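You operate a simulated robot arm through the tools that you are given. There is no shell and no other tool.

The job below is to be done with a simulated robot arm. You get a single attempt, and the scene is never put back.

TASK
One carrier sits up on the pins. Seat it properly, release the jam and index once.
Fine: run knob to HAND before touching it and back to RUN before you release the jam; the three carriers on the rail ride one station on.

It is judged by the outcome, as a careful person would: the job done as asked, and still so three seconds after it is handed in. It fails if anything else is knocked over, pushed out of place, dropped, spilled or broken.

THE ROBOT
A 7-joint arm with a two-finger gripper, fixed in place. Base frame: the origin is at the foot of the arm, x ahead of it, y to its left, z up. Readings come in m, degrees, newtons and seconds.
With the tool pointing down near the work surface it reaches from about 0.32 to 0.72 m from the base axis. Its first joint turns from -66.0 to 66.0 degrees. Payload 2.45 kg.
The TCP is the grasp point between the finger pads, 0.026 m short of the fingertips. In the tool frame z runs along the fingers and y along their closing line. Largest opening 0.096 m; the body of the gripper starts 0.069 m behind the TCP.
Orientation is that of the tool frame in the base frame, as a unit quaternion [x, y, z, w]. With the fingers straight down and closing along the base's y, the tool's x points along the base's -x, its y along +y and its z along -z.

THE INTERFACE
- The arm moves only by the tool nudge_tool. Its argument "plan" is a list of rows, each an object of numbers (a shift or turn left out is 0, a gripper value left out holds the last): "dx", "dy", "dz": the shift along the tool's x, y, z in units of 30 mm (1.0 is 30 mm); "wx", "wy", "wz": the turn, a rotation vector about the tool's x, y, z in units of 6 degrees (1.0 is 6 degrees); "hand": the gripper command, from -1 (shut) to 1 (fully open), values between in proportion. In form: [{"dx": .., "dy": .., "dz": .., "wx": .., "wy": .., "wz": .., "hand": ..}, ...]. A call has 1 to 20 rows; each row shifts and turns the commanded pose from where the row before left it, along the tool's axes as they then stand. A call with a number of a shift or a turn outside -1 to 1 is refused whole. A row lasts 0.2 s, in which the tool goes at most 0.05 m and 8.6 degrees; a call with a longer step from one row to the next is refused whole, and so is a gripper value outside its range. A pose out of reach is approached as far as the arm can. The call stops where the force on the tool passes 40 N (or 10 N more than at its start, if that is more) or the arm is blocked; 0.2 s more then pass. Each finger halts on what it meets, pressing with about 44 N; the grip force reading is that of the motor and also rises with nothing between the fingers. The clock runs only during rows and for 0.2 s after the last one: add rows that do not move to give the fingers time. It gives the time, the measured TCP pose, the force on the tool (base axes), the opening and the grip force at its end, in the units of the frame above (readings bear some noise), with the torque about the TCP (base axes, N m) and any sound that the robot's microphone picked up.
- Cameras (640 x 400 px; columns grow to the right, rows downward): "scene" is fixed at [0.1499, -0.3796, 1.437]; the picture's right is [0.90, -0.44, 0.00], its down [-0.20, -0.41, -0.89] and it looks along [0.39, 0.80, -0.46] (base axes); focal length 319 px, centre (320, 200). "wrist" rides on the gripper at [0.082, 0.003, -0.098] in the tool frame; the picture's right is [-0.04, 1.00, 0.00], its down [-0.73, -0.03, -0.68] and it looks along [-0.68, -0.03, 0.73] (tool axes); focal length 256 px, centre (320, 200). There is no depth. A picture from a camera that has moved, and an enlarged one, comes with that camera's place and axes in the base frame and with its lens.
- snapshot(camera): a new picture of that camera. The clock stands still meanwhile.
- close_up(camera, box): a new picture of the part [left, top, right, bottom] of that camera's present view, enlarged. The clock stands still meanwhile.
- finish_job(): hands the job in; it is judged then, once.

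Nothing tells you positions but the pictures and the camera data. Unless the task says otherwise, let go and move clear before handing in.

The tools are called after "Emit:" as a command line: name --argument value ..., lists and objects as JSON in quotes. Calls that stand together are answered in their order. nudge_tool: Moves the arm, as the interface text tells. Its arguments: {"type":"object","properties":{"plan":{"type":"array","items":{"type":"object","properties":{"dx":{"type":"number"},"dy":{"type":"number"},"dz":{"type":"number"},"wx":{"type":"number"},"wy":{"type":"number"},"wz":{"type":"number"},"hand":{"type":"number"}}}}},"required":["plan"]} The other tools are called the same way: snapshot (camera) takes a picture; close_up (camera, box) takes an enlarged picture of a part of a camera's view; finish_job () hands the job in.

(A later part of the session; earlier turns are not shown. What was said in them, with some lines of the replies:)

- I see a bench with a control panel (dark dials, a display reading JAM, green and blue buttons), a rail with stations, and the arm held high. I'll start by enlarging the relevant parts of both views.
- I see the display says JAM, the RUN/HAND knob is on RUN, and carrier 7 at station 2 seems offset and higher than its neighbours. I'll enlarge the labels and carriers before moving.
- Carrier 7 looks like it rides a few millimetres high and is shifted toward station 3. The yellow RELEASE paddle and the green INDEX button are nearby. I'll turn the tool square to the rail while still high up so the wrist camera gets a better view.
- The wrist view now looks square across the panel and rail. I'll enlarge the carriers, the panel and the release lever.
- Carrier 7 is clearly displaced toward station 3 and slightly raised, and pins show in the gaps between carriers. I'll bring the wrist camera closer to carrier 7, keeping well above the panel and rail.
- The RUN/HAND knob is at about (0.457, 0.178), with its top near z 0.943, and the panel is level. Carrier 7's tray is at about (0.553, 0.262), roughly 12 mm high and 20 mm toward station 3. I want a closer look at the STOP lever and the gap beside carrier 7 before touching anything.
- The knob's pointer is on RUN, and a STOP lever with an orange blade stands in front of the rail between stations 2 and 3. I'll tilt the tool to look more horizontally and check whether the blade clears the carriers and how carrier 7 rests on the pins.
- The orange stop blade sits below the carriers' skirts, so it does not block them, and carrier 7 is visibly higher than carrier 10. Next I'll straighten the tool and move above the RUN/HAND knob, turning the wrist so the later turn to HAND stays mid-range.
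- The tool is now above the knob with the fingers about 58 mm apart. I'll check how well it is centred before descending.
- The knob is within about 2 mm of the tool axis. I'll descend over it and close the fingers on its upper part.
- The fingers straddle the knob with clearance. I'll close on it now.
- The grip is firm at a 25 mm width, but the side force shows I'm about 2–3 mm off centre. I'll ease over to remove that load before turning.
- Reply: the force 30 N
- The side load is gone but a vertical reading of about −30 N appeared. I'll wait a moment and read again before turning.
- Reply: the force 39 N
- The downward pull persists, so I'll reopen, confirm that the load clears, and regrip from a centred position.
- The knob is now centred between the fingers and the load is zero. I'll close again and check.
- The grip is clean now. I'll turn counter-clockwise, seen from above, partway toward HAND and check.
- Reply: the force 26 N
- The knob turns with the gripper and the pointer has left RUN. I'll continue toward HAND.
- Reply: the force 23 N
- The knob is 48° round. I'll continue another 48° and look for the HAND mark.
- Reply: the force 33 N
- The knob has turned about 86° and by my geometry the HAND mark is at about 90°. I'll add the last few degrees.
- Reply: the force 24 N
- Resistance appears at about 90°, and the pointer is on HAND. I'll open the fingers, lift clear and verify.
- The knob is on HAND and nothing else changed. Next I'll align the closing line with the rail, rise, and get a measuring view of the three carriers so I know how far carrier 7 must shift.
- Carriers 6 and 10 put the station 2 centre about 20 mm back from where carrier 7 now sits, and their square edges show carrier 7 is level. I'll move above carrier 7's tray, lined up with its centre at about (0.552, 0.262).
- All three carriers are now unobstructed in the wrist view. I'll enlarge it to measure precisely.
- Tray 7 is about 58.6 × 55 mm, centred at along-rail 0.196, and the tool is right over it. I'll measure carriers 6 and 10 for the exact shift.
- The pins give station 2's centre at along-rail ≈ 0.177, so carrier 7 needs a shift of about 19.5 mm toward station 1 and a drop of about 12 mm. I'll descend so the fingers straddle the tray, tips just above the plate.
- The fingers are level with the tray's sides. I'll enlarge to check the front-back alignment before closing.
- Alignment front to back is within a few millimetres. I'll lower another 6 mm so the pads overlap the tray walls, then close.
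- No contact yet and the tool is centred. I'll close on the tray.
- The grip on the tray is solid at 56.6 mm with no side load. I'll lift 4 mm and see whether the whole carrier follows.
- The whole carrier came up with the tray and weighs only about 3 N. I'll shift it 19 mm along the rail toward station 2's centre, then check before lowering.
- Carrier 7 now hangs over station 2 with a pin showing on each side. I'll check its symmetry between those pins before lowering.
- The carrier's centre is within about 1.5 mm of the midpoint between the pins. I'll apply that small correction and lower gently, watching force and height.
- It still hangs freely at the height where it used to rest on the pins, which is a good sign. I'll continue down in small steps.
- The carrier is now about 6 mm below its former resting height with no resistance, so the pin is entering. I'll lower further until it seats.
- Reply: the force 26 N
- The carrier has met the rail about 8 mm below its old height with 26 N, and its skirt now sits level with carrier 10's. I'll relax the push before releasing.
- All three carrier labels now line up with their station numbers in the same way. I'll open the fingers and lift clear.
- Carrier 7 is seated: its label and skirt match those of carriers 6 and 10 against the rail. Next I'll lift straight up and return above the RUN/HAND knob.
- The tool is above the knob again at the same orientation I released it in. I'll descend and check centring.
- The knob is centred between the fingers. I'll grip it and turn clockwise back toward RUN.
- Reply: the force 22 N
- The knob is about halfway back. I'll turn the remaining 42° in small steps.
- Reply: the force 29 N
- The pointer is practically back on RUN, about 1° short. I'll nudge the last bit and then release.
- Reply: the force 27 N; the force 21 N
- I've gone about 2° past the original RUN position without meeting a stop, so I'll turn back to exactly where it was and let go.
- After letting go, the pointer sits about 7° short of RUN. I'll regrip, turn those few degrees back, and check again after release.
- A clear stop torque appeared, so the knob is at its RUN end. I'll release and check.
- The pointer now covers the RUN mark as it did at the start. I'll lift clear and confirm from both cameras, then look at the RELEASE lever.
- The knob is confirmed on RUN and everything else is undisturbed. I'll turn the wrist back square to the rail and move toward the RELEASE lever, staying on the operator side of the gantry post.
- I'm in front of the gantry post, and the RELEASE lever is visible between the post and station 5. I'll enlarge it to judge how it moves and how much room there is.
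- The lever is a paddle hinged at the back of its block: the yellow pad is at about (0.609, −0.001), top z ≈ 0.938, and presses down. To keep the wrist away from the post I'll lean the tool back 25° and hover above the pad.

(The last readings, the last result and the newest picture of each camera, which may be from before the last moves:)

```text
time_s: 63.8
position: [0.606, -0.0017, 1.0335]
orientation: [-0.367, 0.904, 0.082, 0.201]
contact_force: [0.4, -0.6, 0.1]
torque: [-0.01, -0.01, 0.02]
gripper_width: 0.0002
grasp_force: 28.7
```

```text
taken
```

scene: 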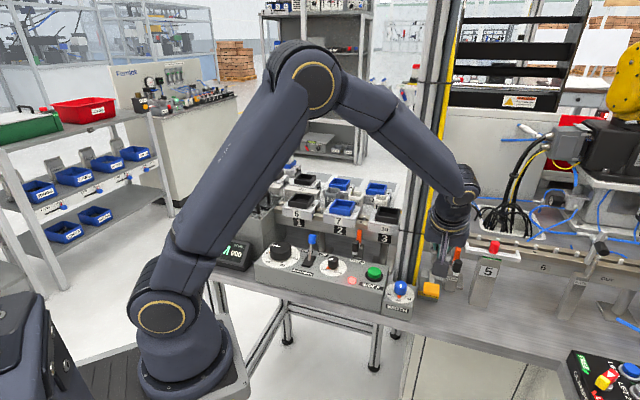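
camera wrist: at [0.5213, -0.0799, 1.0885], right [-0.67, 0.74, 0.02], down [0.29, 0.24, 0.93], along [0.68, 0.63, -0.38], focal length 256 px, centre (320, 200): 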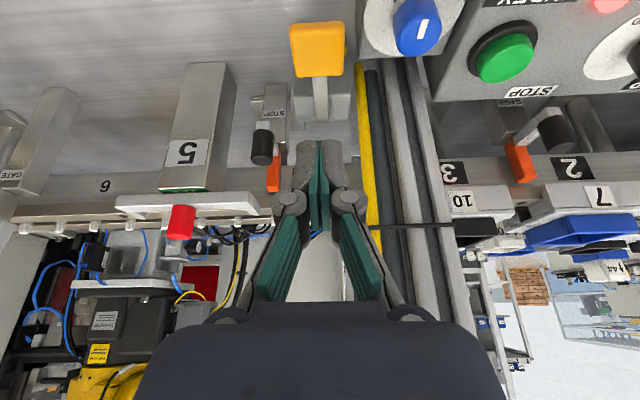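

The tool leans back well clear of the post and the fingertips are lined up over the pad. I'll descend straight down to just above it.

Emit:
nudge_tool --plan '[{"dx": 0.26, "dz": 0.555}, {"dx": 0.26, "dz": 0.555}, {"dx": 0.24, "dz": 0.52}, {}]'

Emit:
close_up --camera "scene" --box '[390, 210, 490, 310]'

Emit:
close_up --camera "wrist" --box '[220, 10, 420, 170]'

```text
time_s: 64.8
position: [0.6066, -0.0018, 0.9801]
orientation: [-0.367, 0.905, 0.081, 0.2]
contact_force: [-0.3, -0.2, 0.1]
torque: [-0.01, 0.01, -0.01]
gripper_width: 0.0002
grasp_force: 28.2
```

```text
4.00 times, centred on (440, 260) of scene
camera zoom: at [0.1499, -0.3796, 1.437], right [0.9, -0.44, 0.0], down [-0.2, -0.41, -0.89], along [0.39, 0.8, -0.46], focal length 1278 px, centre (-160, -40)
```

zoom: 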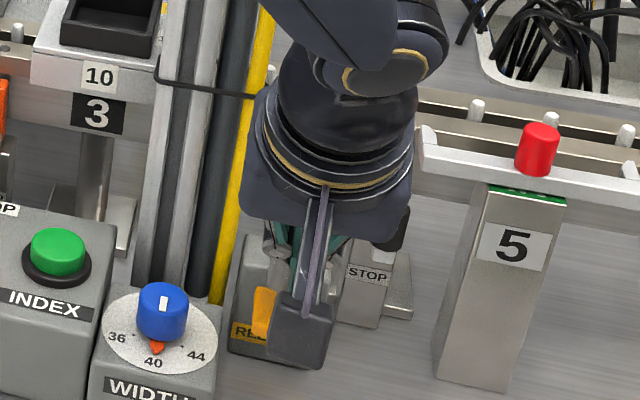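

```text
2.50 times, centred on (320, 90) of wrist
camera zoom: at [0.5215, -0.0793, 1.0348], right [-0.67, 0.74, 0.02], down [0.29, 0.24, 0.93], along [0.68, 0.63, -0.38], focal length 640 px, centre (320, 475)
```

zoom: 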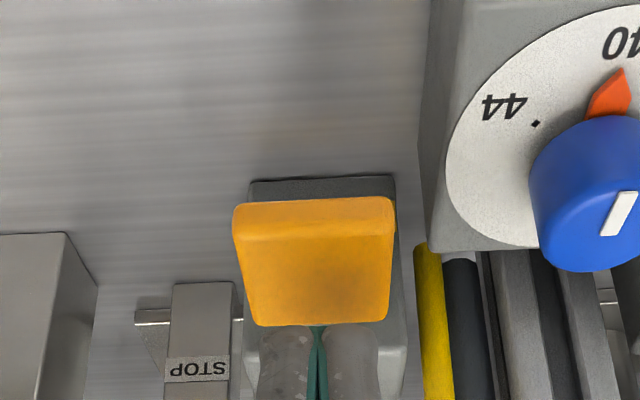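

The tips look about 13 mm above the pad. I'll go 6 mm lower and confirm that they overlap the pad from above rather than going behind it.

Emit:
nudge_tool --plan '[{"dx": 0.085, "dz": 0.18}, {}]'

Emit:
close_up --camera "wrist" --box '[220, 10, 420, 170]'

```text
time_s: 65.4
position: [0.6068, -0.0019, 0.9756]
orientation: [-0.367, 0.905, 0.081, 0.201]
contact_force: [0.2, 0.9, -0.1]
torque: [0.0, -0.01, -0.02]
gripper_width: 0.0
grasp_force: 28.3
```

```text
2.50 times, centred on (320, 90) of wrist
camera zoom: at [0.5217, -0.0795, 1.0296], right [-0.67, 0.74, 0.02], down [0.29, 0.24, 0.93], along [0.68, 0.62, -0.38], focal length 640 px, centre (320, 475)
```

zoom: 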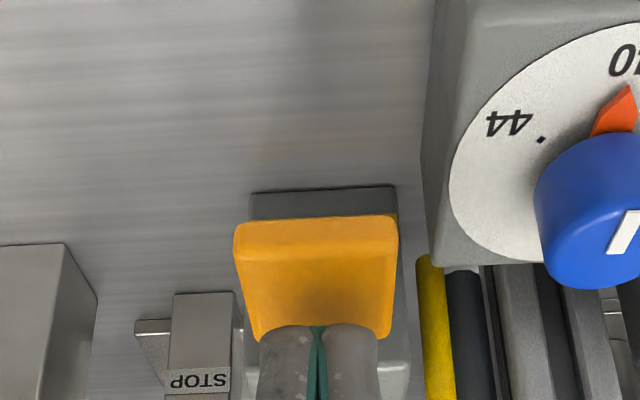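

The fingertips are above the pad but toward its rear. I'll shift 8 mm toward the operator so that the push lands nearer the pad's middle, then continue down gently.

Emit:
nudge_tool --plan '[{"dx": 0.24, "dz": -0.11}, {"dx": 0.07, "dz": 0.15}, {}]'

Emit:
close_up --camera "wrist" --box '[220, 10, 420, 170]'

```text
time_s: 66.2
position: [0.6014, -0.0077, 0.9708]
orientation: [-0.368, 0.904, 0.082, 0.201]
contact_force: [-0.6, -0.3, -0.3]
torque: [-0.02, 0.02, -0.02]
gripper_width: 0.0001
grasp_force: 28.4
```

```text
2.50 times, centred on (320, 90) of wrist
camera zoom: at [0.5159, -0.0853, 1.0248], right [-0.67, 0.74, 0.02], down [0.29, 0.24, 0.93], along [0.68, 0.63, -0.38], focal length 640 px, centre (320, 475)
```

zoom: 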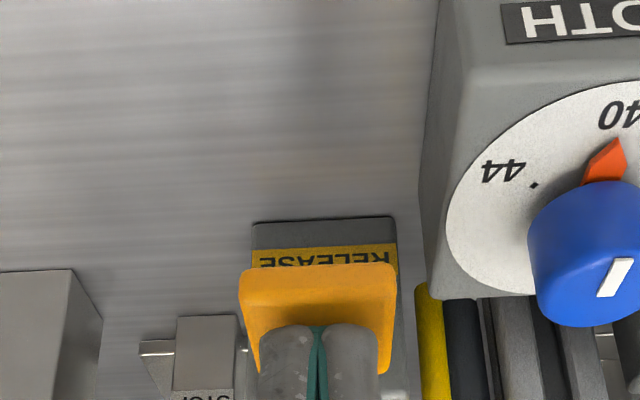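

The tips are over the middle of the pad. I'll press down in small steps and watch the force.

Emit:
nudge_tool --plan '[{"dx": 0.042, "dz": 0.09}, {"dx": 0.042, "dz": 0.09}, {}]'

```text
time_s: 67.0
position: [0.6015, -0.0086, 0.9626]
orientation: [-0.367, 0.905, 0.081, 0.2]
contact_force: [-0.4, 0.1, 1.3]
torque: [0.01, 0.02, -0.02]
gripper_width: 0.0062
grasp_force: 28.2
```

Light contact has started at z ≈ 0.963. I'll continue pressing.

Emit:
nudge_tool --plan '[{"dx": 0.042, "dz": 0.09}, {"dx": 0.042, "dz": 0.09}, {}]'

Emit:
close_up --camera "wrist" --box '[220, 10, 420, 170]'

Emit:
snapshot --camera "scene"

```text
time_s: 67.8
position: [0.6011, -0.008, 0.9575]
orientation: [-0.366, 0.905, 0.082, 0.201]
contact_force: [-1.3, -1.3, 1.4]
torque: [-0.03, 0.0, -0.03]
gripper_width: 0.0059
grasp_force: 28.4
```

```text
2.50 times, centred on (320, 90) of wrist
camera zoom: at [0.5166, -0.0856, 1.0121], right [-0.67, 0.74, 0.02], down [0.29, 0.24, 0.93], along [0.68, 0.62, -0.38], focal length 640 px, centre (320, 475)
```

zoom: 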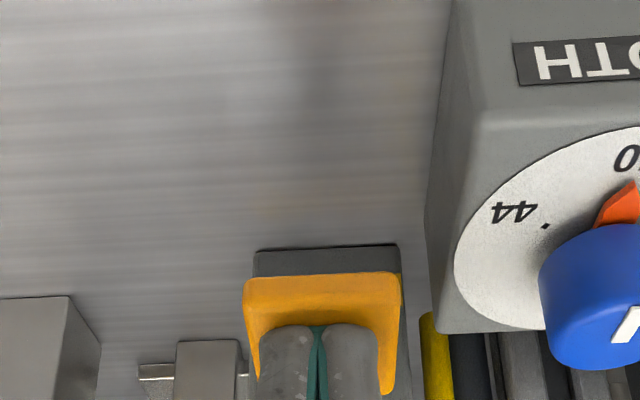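

```text
taken
```

scene: 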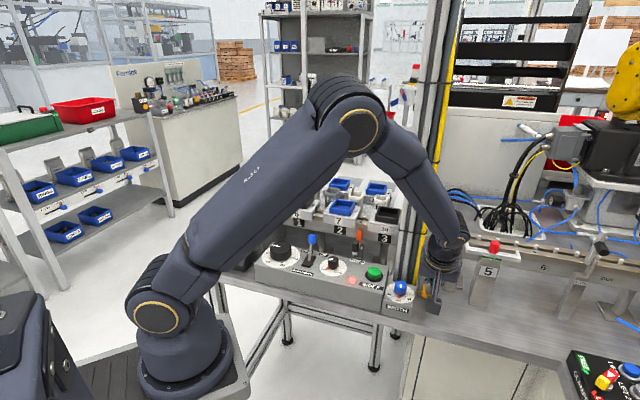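

The paddle is moving down under the fingers with little force. I'll keep pressing until it bottoms or clicks.

Emit:
nudge_tool --plan '[{"dx": 0.042, "dz": 0.09}, {"dx": 0.042, "dz": 0.09}, {}]'

Emit:
close_up --camera "scene" --box '[280, 230, 480, 320]'

```text
time_s: 68.6
position: [0.6009, -0.007, 0.9511]
orientation: [-0.368, 0.904, 0.081, 0.201]
contact_force: [1.3, 1.3, 1.7]
torque: [0.01, -0.01, -0.02]
gripper_width: 0.0059
grasp_force: 28.4
```

```text
3.20 times, centred on (380, 275) of scene
camera zoom: at [0.1498, -0.3796, 1.437], right [0.9, -0.44, 0.0], down [-0.2, -0.41, -0.89], along [0.39, 0.8, -0.46], focal length 1022 px, centre (128, -40)
```

zoom: 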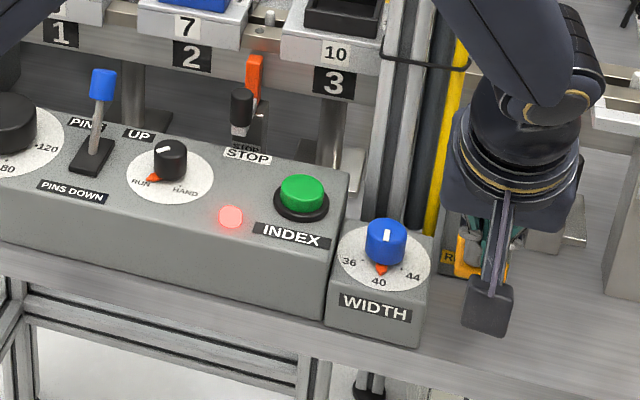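

The red lamp is still lit and the paddle is still moving freely. I'll continue down.

Emit:
nudge_tool --plan '[{"dx": 0.042, "dz": 0.09}, {"dx": 0.042, "dz": 0.09}, {}]'

Emit:
close_up --camera "scene" --box '[280, 230, 480, 320]'

Emit:
close_up --camera "wrist" --box '[220, 10, 420, 170]'

```text
time_s: 69.4
position: [0.602, -0.0081, 0.9452]
orientation: [-0.367, 0.905, 0.082, 0.201]
contact_force: [-2.6, -0.3, 3.9]
torque: [0.06, 0.05, 0.02]
gripper_width: 0.0062
grasp_force: 28.4
```

```text
3.20 times, centred on (380, 275) of scene
camera zoom: at [0.1497, -0.3796, 1.437], right [0.9, -0.44, 0.0], down [-0.2, -0.41, -0.89], along [0.39, 0.8, -0.46], focal length 1022 px, centre (128, -40)
```

zoom: 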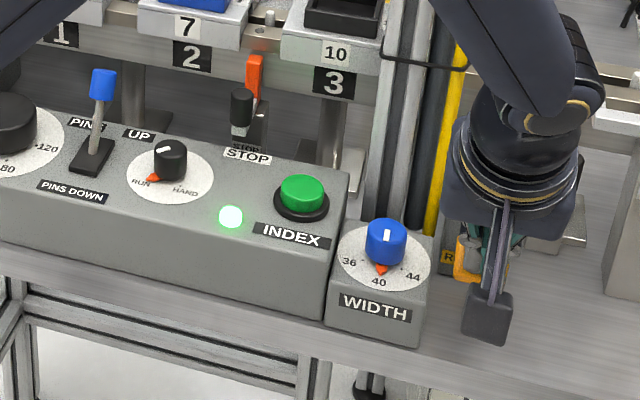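

```text
2.50 times, centred on (320, 90) of wrist
camera zoom: at [0.5162, -0.0858, 1.0001], right [-0.67, 0.74, 0.02], down [0.29, 0.24, 0.93], along [0.68, 0.63, -0.38], focal length 640 px, centre (320, 475)
```

zoom: 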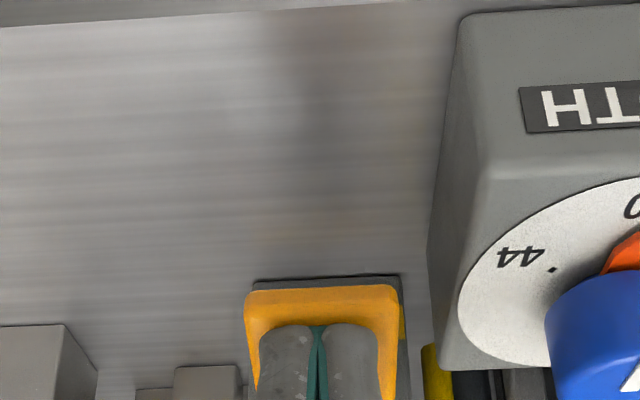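

The lamp has turned green, so the jam is released. I'll lift off the paddle, back away from the post, and move over the INDEX button at about (0.530, 0.105).

Emit:
nudge_tool --plan '[{"dx": -0.17, "dz": -0.36}, {"dx": -0.33, "dz": -0.72}, {"dx": -0.33, "dz": -0.72}, {"dx": -0.33, "dz": -0.72}, {"dx": -0.17, "dz": -0.36}, {"dx": 0.9, "dz": -0.42}, {}]'

Emit:
snapshot --camera "wrist"

Emit:
snapshot --camera "scene"

```text
time_s: 71.0
position: [0.5792, -0.0305, 1.0409]
orientation: [-0.367, 0.905, 0.081, 0.201]
contact_force: [-0.3, 0.1, 1.4]
torque: [-0.03, 0.02, -0.01]
gripper_width: 0.0001
grasp_force: 28.8
```

```text
taken
camera wrist: at [0.4948, -0.108, 1.0957], right [-0.67, 0.74, 0.02], down [0.29, 0.24, 0.93], along [0.68, 0.63, -0.38], focal length 256 px, centre (320, 200)
```

wrist: 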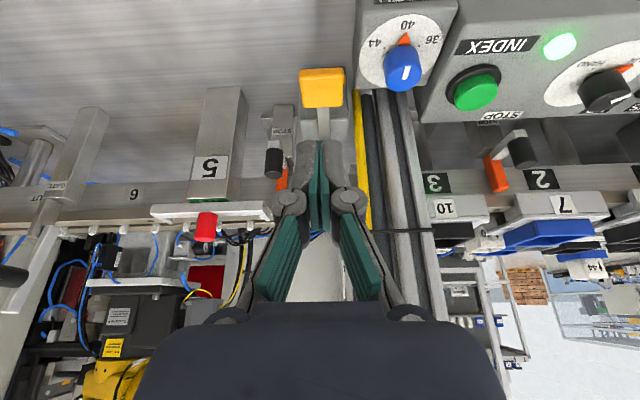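

```text
taken
```

scene: 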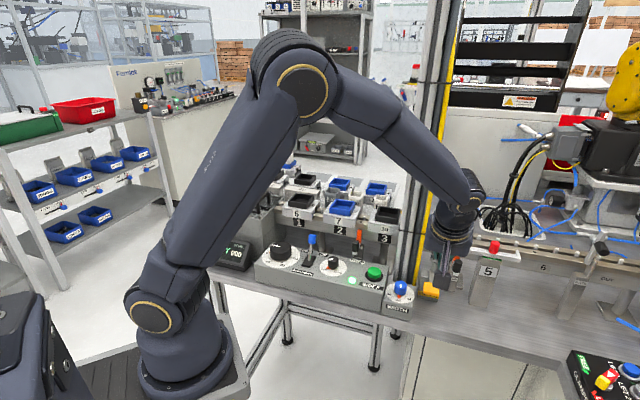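

The paddle sprang back and the lamp stays green. I'll traverse along the panel to line up with the INDEX button, staying back from the post.

Emit:
nudge_tool --plan '[{"dy": 0.87}, {"dy": 0.88}, {"dy": 0.88}, {"dy": 0.88}, {"dy": 0.87}, {"dx": -0.6, "dz": 0.28}, {"dx": -0.6, "dz": 0.28}, {"dx": -0.59, "dz": 0.27}, {}, {}]'

Emit:
snapshot --camera "wrist"

Emit:
snapshot --camera "scene"

```text
time_s: 73.2
position: [0.5295, 0.1065, 1.0416]
orientation: [-0.366, 0.905, 0.081, 0.2]
contact_force: [0.8, -1.1, -0.5]
torque: [0.01, -0.04, 0.02]
gripper_width: 0.0
grasp_force: 28.2
```

```text
taken
camera wrist: at [0.4452, 0.0278, 1.0964], right [-0.67, 0.74, 0.02], down [0.29, 0.24, 0.93], along [0.68, 0.62, -0.38], focal length 256 px, centre (320, 200)
```

wrist: 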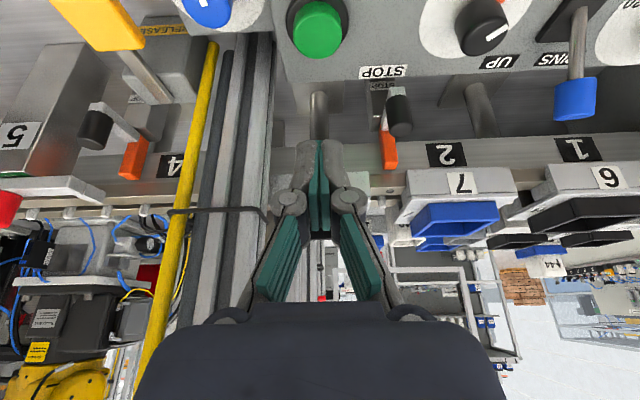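

```text
taken
```

scene: 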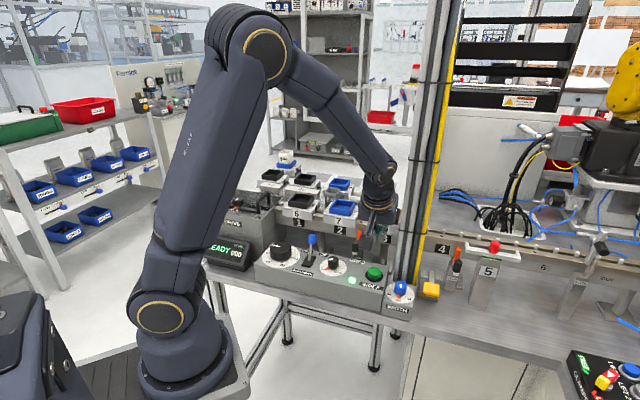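

The display reads READY 000 and the tool is over the INDEX button. I'll shift back a few millimetres to centre on it and lower to just above.

Emit:
nudge_tool --plan '[{"dx": 0.24, "dz": -0.11}, {"dx": 0.28, "dz": 0.6}, {"dx": 0.28, "dz": 0.6}, {"dx": 0.2, "dz": 0.42}, {}]'

Emit:
close_up --camera "wrist" --box '[220, 10, 420, 170]'

Emit:
close_up --camera "scene" --box '[320, 190, 430, 300]'

```text
time_s: 74.4
position: [0.5242, 0.1009, 0.988]
orientation: [-0.367, 0.905, 0.081, 0.2]
contact_force: [-0.3, -0.1, 0.0]
torque: [-0.01, 0.0, 0.03]
gripper_width: 0.0
grasp_force: 28.4
```

```text
2.50 times, centred on (320, 90) of wrist
camera zoom: at [0.4392, 0.0237, 1.043], right [-0.67, 0.74, 0.02], down [0.29, 0.24, 0.93], along [0.68, 0.63, -0.38], focal length 640 px, centre (320, 475)
```

zoom: 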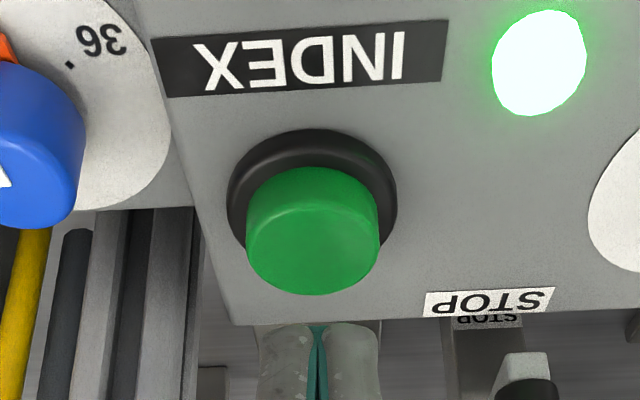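

```text
3.64 times, centred on (375, 245) of scene
camera zoom: at [0.1499, -0.3796, 1.437], right [0.9, -0.44, 0.0], down [-0.2, -0.41, -0.89], along [0.39, 0.8, -0.46], focal length 1161 px, centre (120, 36)
```

zoom: 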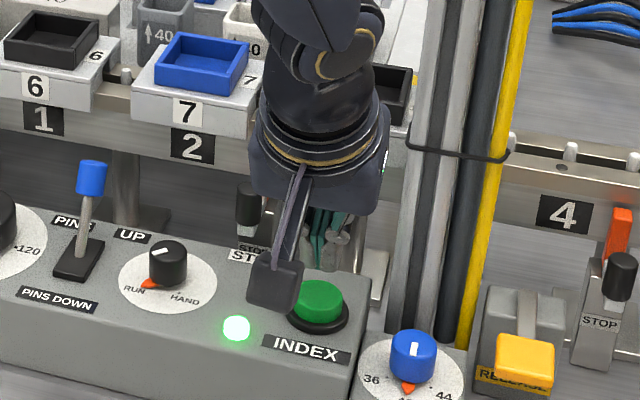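

The fingertips are centred over the green button. I'll lower to just above it and then press in small steps, once only.

Emit:
nudge_tool --plan '[{"dx": 0.12, "dz": 0.26}, {"dx": 0.1, "dz": 0.2}, {}]'

Emit:
close_up --camera "wrist" --box '[220, 10, 420, 170]'

```text
time_s: 75.2
position: [0.5251, 0.1001, 0.9706]
orientation: [-0.367, 0.905, 0.082, 0.201]
contact_force: [-0.1, 0.3, 0.4]
torque: [0.01, 0.0, -0.01]
gripper_width: 0.0001
grasp_force: 28.5
```

```text
2.50 times, centred on (320, 90) of wrist
camera zoom: at [0.4394, 0.0227, 1.0264], right [-0.67, 0.74, 0.02], down [0.29, 0.24, 0.93], along [0.68, 0.62, -0.38], focal length 640 px, centre (320, 475)
```

zoom: 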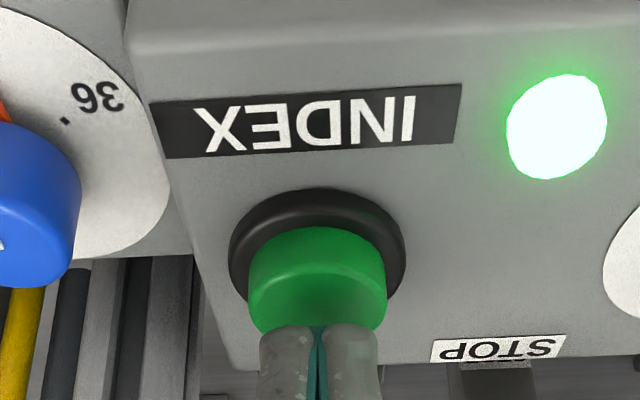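

The tips are about to meet the button near its centre. I'll press now in 2 mm steps.

Emit:
nudge_tool --plan '[{"dx": 0.03, "dz": 0.06}, {"dx": 0.03, "dz": 0.06}, {}]'

```text
time_s: 76.0
position: [0.525, 0.0985, 0.9683]
orientation: [-0.367, 0.905, 0.081, 0.201]
contact_force: [0.1, 0.2, 0.8]
torque: [-0.01, 0.0, -0.01]
gripper_width: 0.0
grasp_force: 28.6
```

Emit:
nudge_tool --plan '[{"dx": 0.03, "dz": 0.06}, {"dx": 0.03, "dz": 0.06}, {}]'

Emit:
close_up --camera "scene" --box '[190, 190, 480, 330]'

```text
time_s: 76.8
position: [0.5233, 0.1014, 0.9634]
orientation: [-0.367, 0.905, 0.081, 0.2]
contact_force: [-0.2, -0.5, 0.6]
torque: [0.02, 0.01, 0.03]
gripper_width: 0.006
grasp_force: 28.2
```

```text
2.21 times, centred on (335, 260) of scene
camera zoom: at [0.1498, -0.3796, 1.437], right [0.9, -0.44, 0.0], down [-0.2, -0.41, -0.89], along [0.39, 0.8, -0.46], focal length 705 px, centre (287, 68)
```

zoom: 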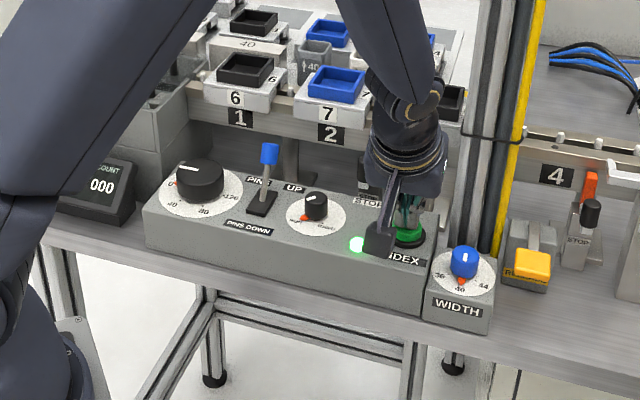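

Contact has begun, as the fingers spread slightly, and the count is still 000. I'll continue pressing.

Emit:
nudge_tool --plan '[{"dx": 0.03, "dz": 0.06}, {"dx": 0.03, "dz": 0.06}, {}]'

Emit:
close_up --camera "scene" --box '[190, 190, 480, 330]'

```text
time_s: 77.6
position: [0.5237, 0.1003, 0.9595]
orientation: [-0.368, 0.904, 0.083, 0.202]
contact_force: [1.4, 0.8, 3.3]
torque: [-0.03, -0.03, 0.01]
gripper_width: 0.0061
grasp_force: 28.4
heard: click
```

```text
2.21 times, centred on (335, 260) of scene
camera zoom: at [0.1498, -0.3796, 1.437], right [0.9, -0.44, 0.0], down [-0.2, -0.41, -0.89], along [0.39, 0.8, -0.46], focal length 705 px, centre (287, 68)
```

zoom: 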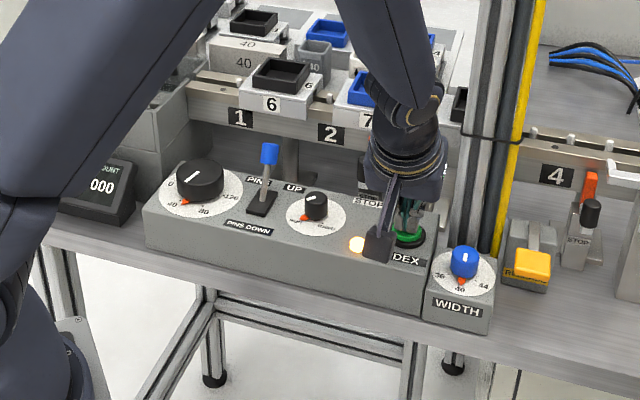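

The click was heard, the lamp is amber and the carriers are riding on. I'll lift straight off the button now.

Emit:
nudge_tool --plan '[{"dx": -0.13, "dz": -0.27}, {"dx": -0.3, "dz": -0.64}, {"dx": -0.3, "dz": -0.64}, {}]'

Emit:
close_up --camera "scene" --box '[190, 170, 510, 330]'

```text
time_s: 78.6
position: [0.5238, 0.0993, 1.0116]
orientation: [-0.368, 0.904, 0.082, 0.2]
contact_force: [-0.4, 0.7, 1.1]
torque: [0.0, 0.01, 0.02]
gripper_width: 0.0
grasp_force: 28.4
```

```text
2.00 times, centred on (350, 250) of scene
camera zoom: at [0.1498, -0.3796, 1.437], right [0.9, -0.44, 0.0], down [-0.2, -0.41, -0.89], along [0.39, 0.8, -0.46], focal length 639 px, centre (260, 100)
```

zoom: 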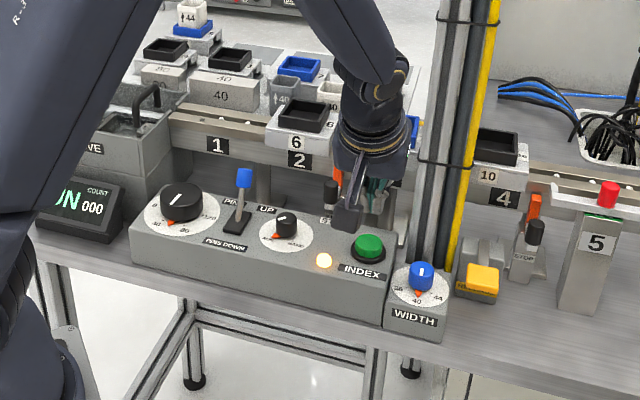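

The display shows RUN and the carriers are nearly one station on. I'll back the arm away toward the operator side and let the cycle finish.

Emit:
nudge_tool --plan '[{"dx": 0.6, "dz": -0.6}, {"dx": 0.6, "dz": -0.6}, {"dx": 0.4, "dz": -0.8}, {"dx": 0.3, "dz": -0.9}, {}, {}]'

Emit:
snapshot --camera "scene"

Emit:
snapshot --camera "wrist"

```text
time_s: 80.0
position: [0.4611, 0.0424, 1.0643]
orientation: [-0.367, 0.904, 0.082, 0.201]
contact_force: [0.5, 0.1, -0.2]
torque: [-0.03, 0.01, 0.03]
gripper_width: 0.0
grasp_force: 28.7
```

```text
taken
```

scene: 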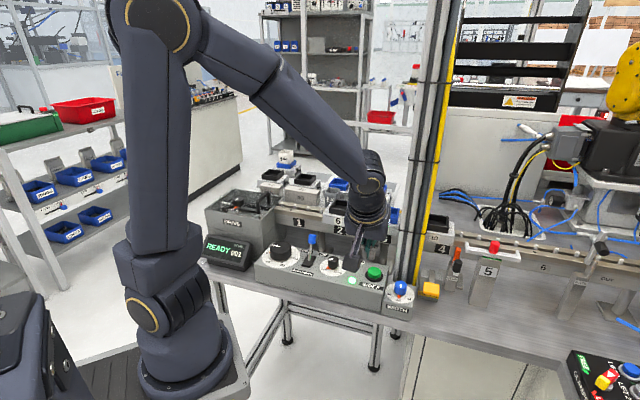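

```text
taken
camera wrist: at [0.376, -0.0357, 1.1193], right [-0.67, 0.74, 0.02], down [0.29, 0.24, 0.93], along [0.68, 0.63, -0.38], focal length 256 px, centre (320, 200)
```

wrist: 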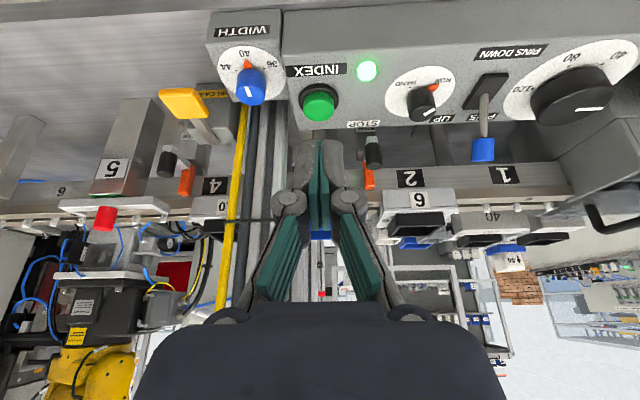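

The display shows READY 001 and the lamp is green. I'll straighten and raise the arm so that all three carriers can be checked.

Emit:
nudge_tool --plan '[{"dx": -0.2, "dz": -0.9}, {"dx": -0.2, "dz": -0.9}, {"dx": -0.2, "dz": -0.9}, {"dz": -0.9, "wy": 1}, {"dz": -0.9, "wy": 1}, {"wy": 1}, {"wy": 1}, {"wy": 0.17}, {"dx": 0.8, "dy": 0.5}, {"dx": 0.8, "dy": 0.5}, {"dx": 0.3, "dy": 0.5}, {}, {}]'

Emit:
snapshot --camera "scene"

Emit:
close_up --camera "scene" --box '[270, 160, 510, 310]'

Emit:
snapshot --camera "wrist"

```text
time_s: 82.8
position: [0.361, 0.0066, 1.2004]
orientation: [-0.376, 0.926, -0.001, 0.0]
contact_force: [0.6, -0.4, 0.0]
torque: [-0.01, -0.03, 0.06]
gripper_width: 0.0
grasp_force: 28.7
```

```text
taken
```

scene: 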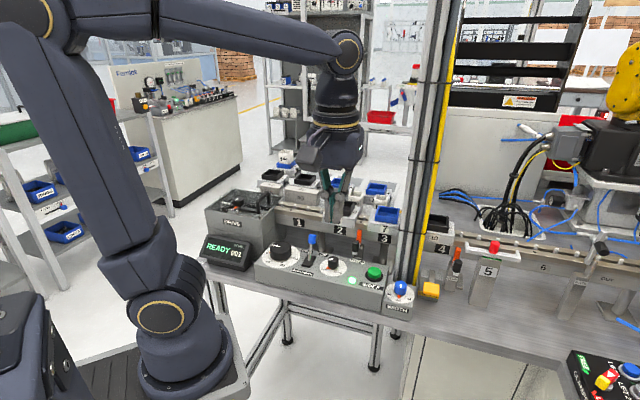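

```text
2.67 times, centred on (390, 235) of scene
camera zoom: at [0.1498, -0.3796, 1.437], right [0.9, -0.44, 0.0], down [-0.2, -0.41, -0.89], along [0.39, 0.8, -0.46], focal length 852 px, centre (133, 107)
```

zoom: 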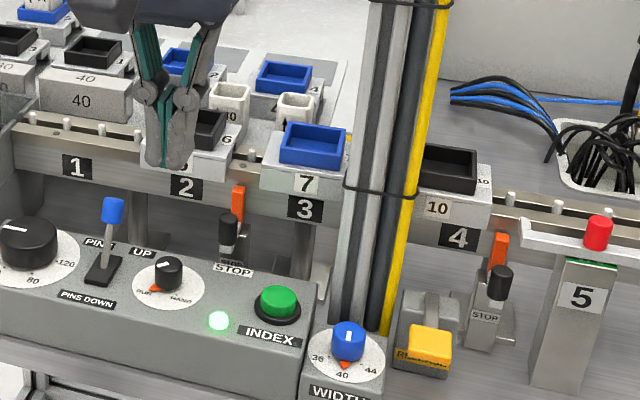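

```text
taken
camera wrist: at [0.3003, -0.0472, 1.2982], right [-0.67, 0.74, 0.0], down [0.55, 0.49, 0.68], along [0.51, 0.45, -0.73], focal length 256 px, centre (320, 200)
```

wrist: 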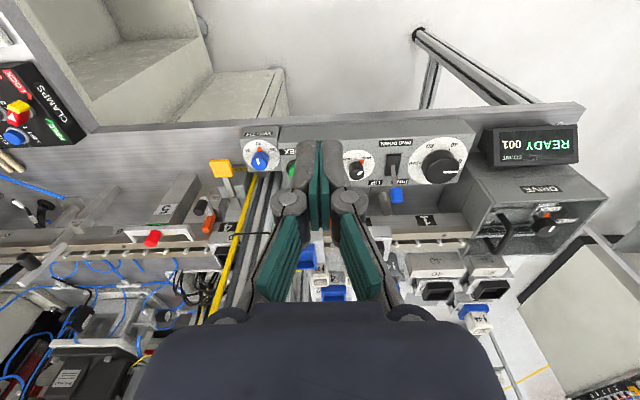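

Carriers 6, 7 and 10 now stand at stations 2, 3 and 4, with the count at 001. I'll check that each sits properly before handing in.

Emit:
close_up --camera "scene" --box '[320, 190, 460, 270]'

Emit:
close_up --camera "scene" --box '[190, 220, 400, 320]'

```text
4.57 times, centred on (390, 230) of scene
camera zoom: at [0.1498, -0.3796, 1.437], right [0.9, -0.44, 0.0], down [-0.2, -0.41, -0.89], along [0.39, 0.8, -0.46], focal length 1460 px, centre (0, 63)
```

zoom: 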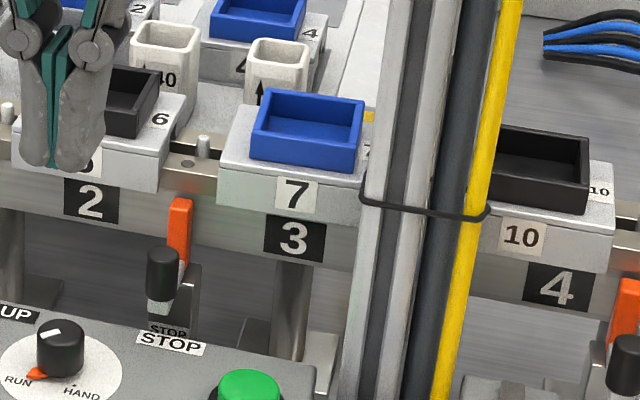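

```text
3.05 times, centred on (295, 270) of scene
camera zoom: at [0.1498, -0.3796, 1.437], right [0.9, -0.44, 0.0], down [-0.2, -0.41, -0.89], along [0.39, 0.8, -0.46], focal length 973 px, centre (396, -13)
```

zoom: 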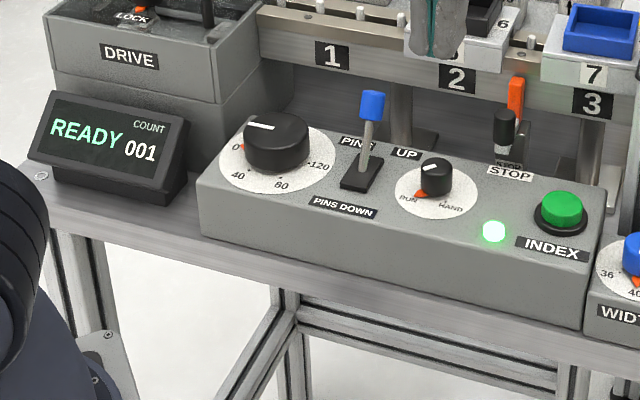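

Everything checks out: the display reads READY 001, the knob is on RUN and the lamp is green. Carriers 6, 7 and 10 are seated at stations 2, 3 and 4, nothing else was moved, and the arm is clear, so I'm handing the job in.

Emit:
finish_job

```text
The job is handed in.
```

The job is done and handed in. The rail indexed once, and the display now reads READY 001 with a green lamp.

- **Carrier:** Number 7 was the one sitting up on the pins. With the run knob on HAND, I lifted it, moved it about 20 mm back along the rail and lowered it onto its pin at station 2. Its height and position then matched carriers 6 and 10.
- **Knob:** I turned it back to RUN before touching the jam release. On the first try it stopped about 7° short of RUN, so I gripped it again and turned it fully home.
- **Jam:** I pressed the yellow RELEASE paddle and the lamp went from red to green.
- **Index:** I pressed INDEX once. Carriers 6, 7 and 10 each rode one station on, to stations 2, 3 and 4. All three look properly seated, though the gripper partly hid carrier 6 in the last picture.

I saw nothing else moved or knocked, and the arm is clear of the line.
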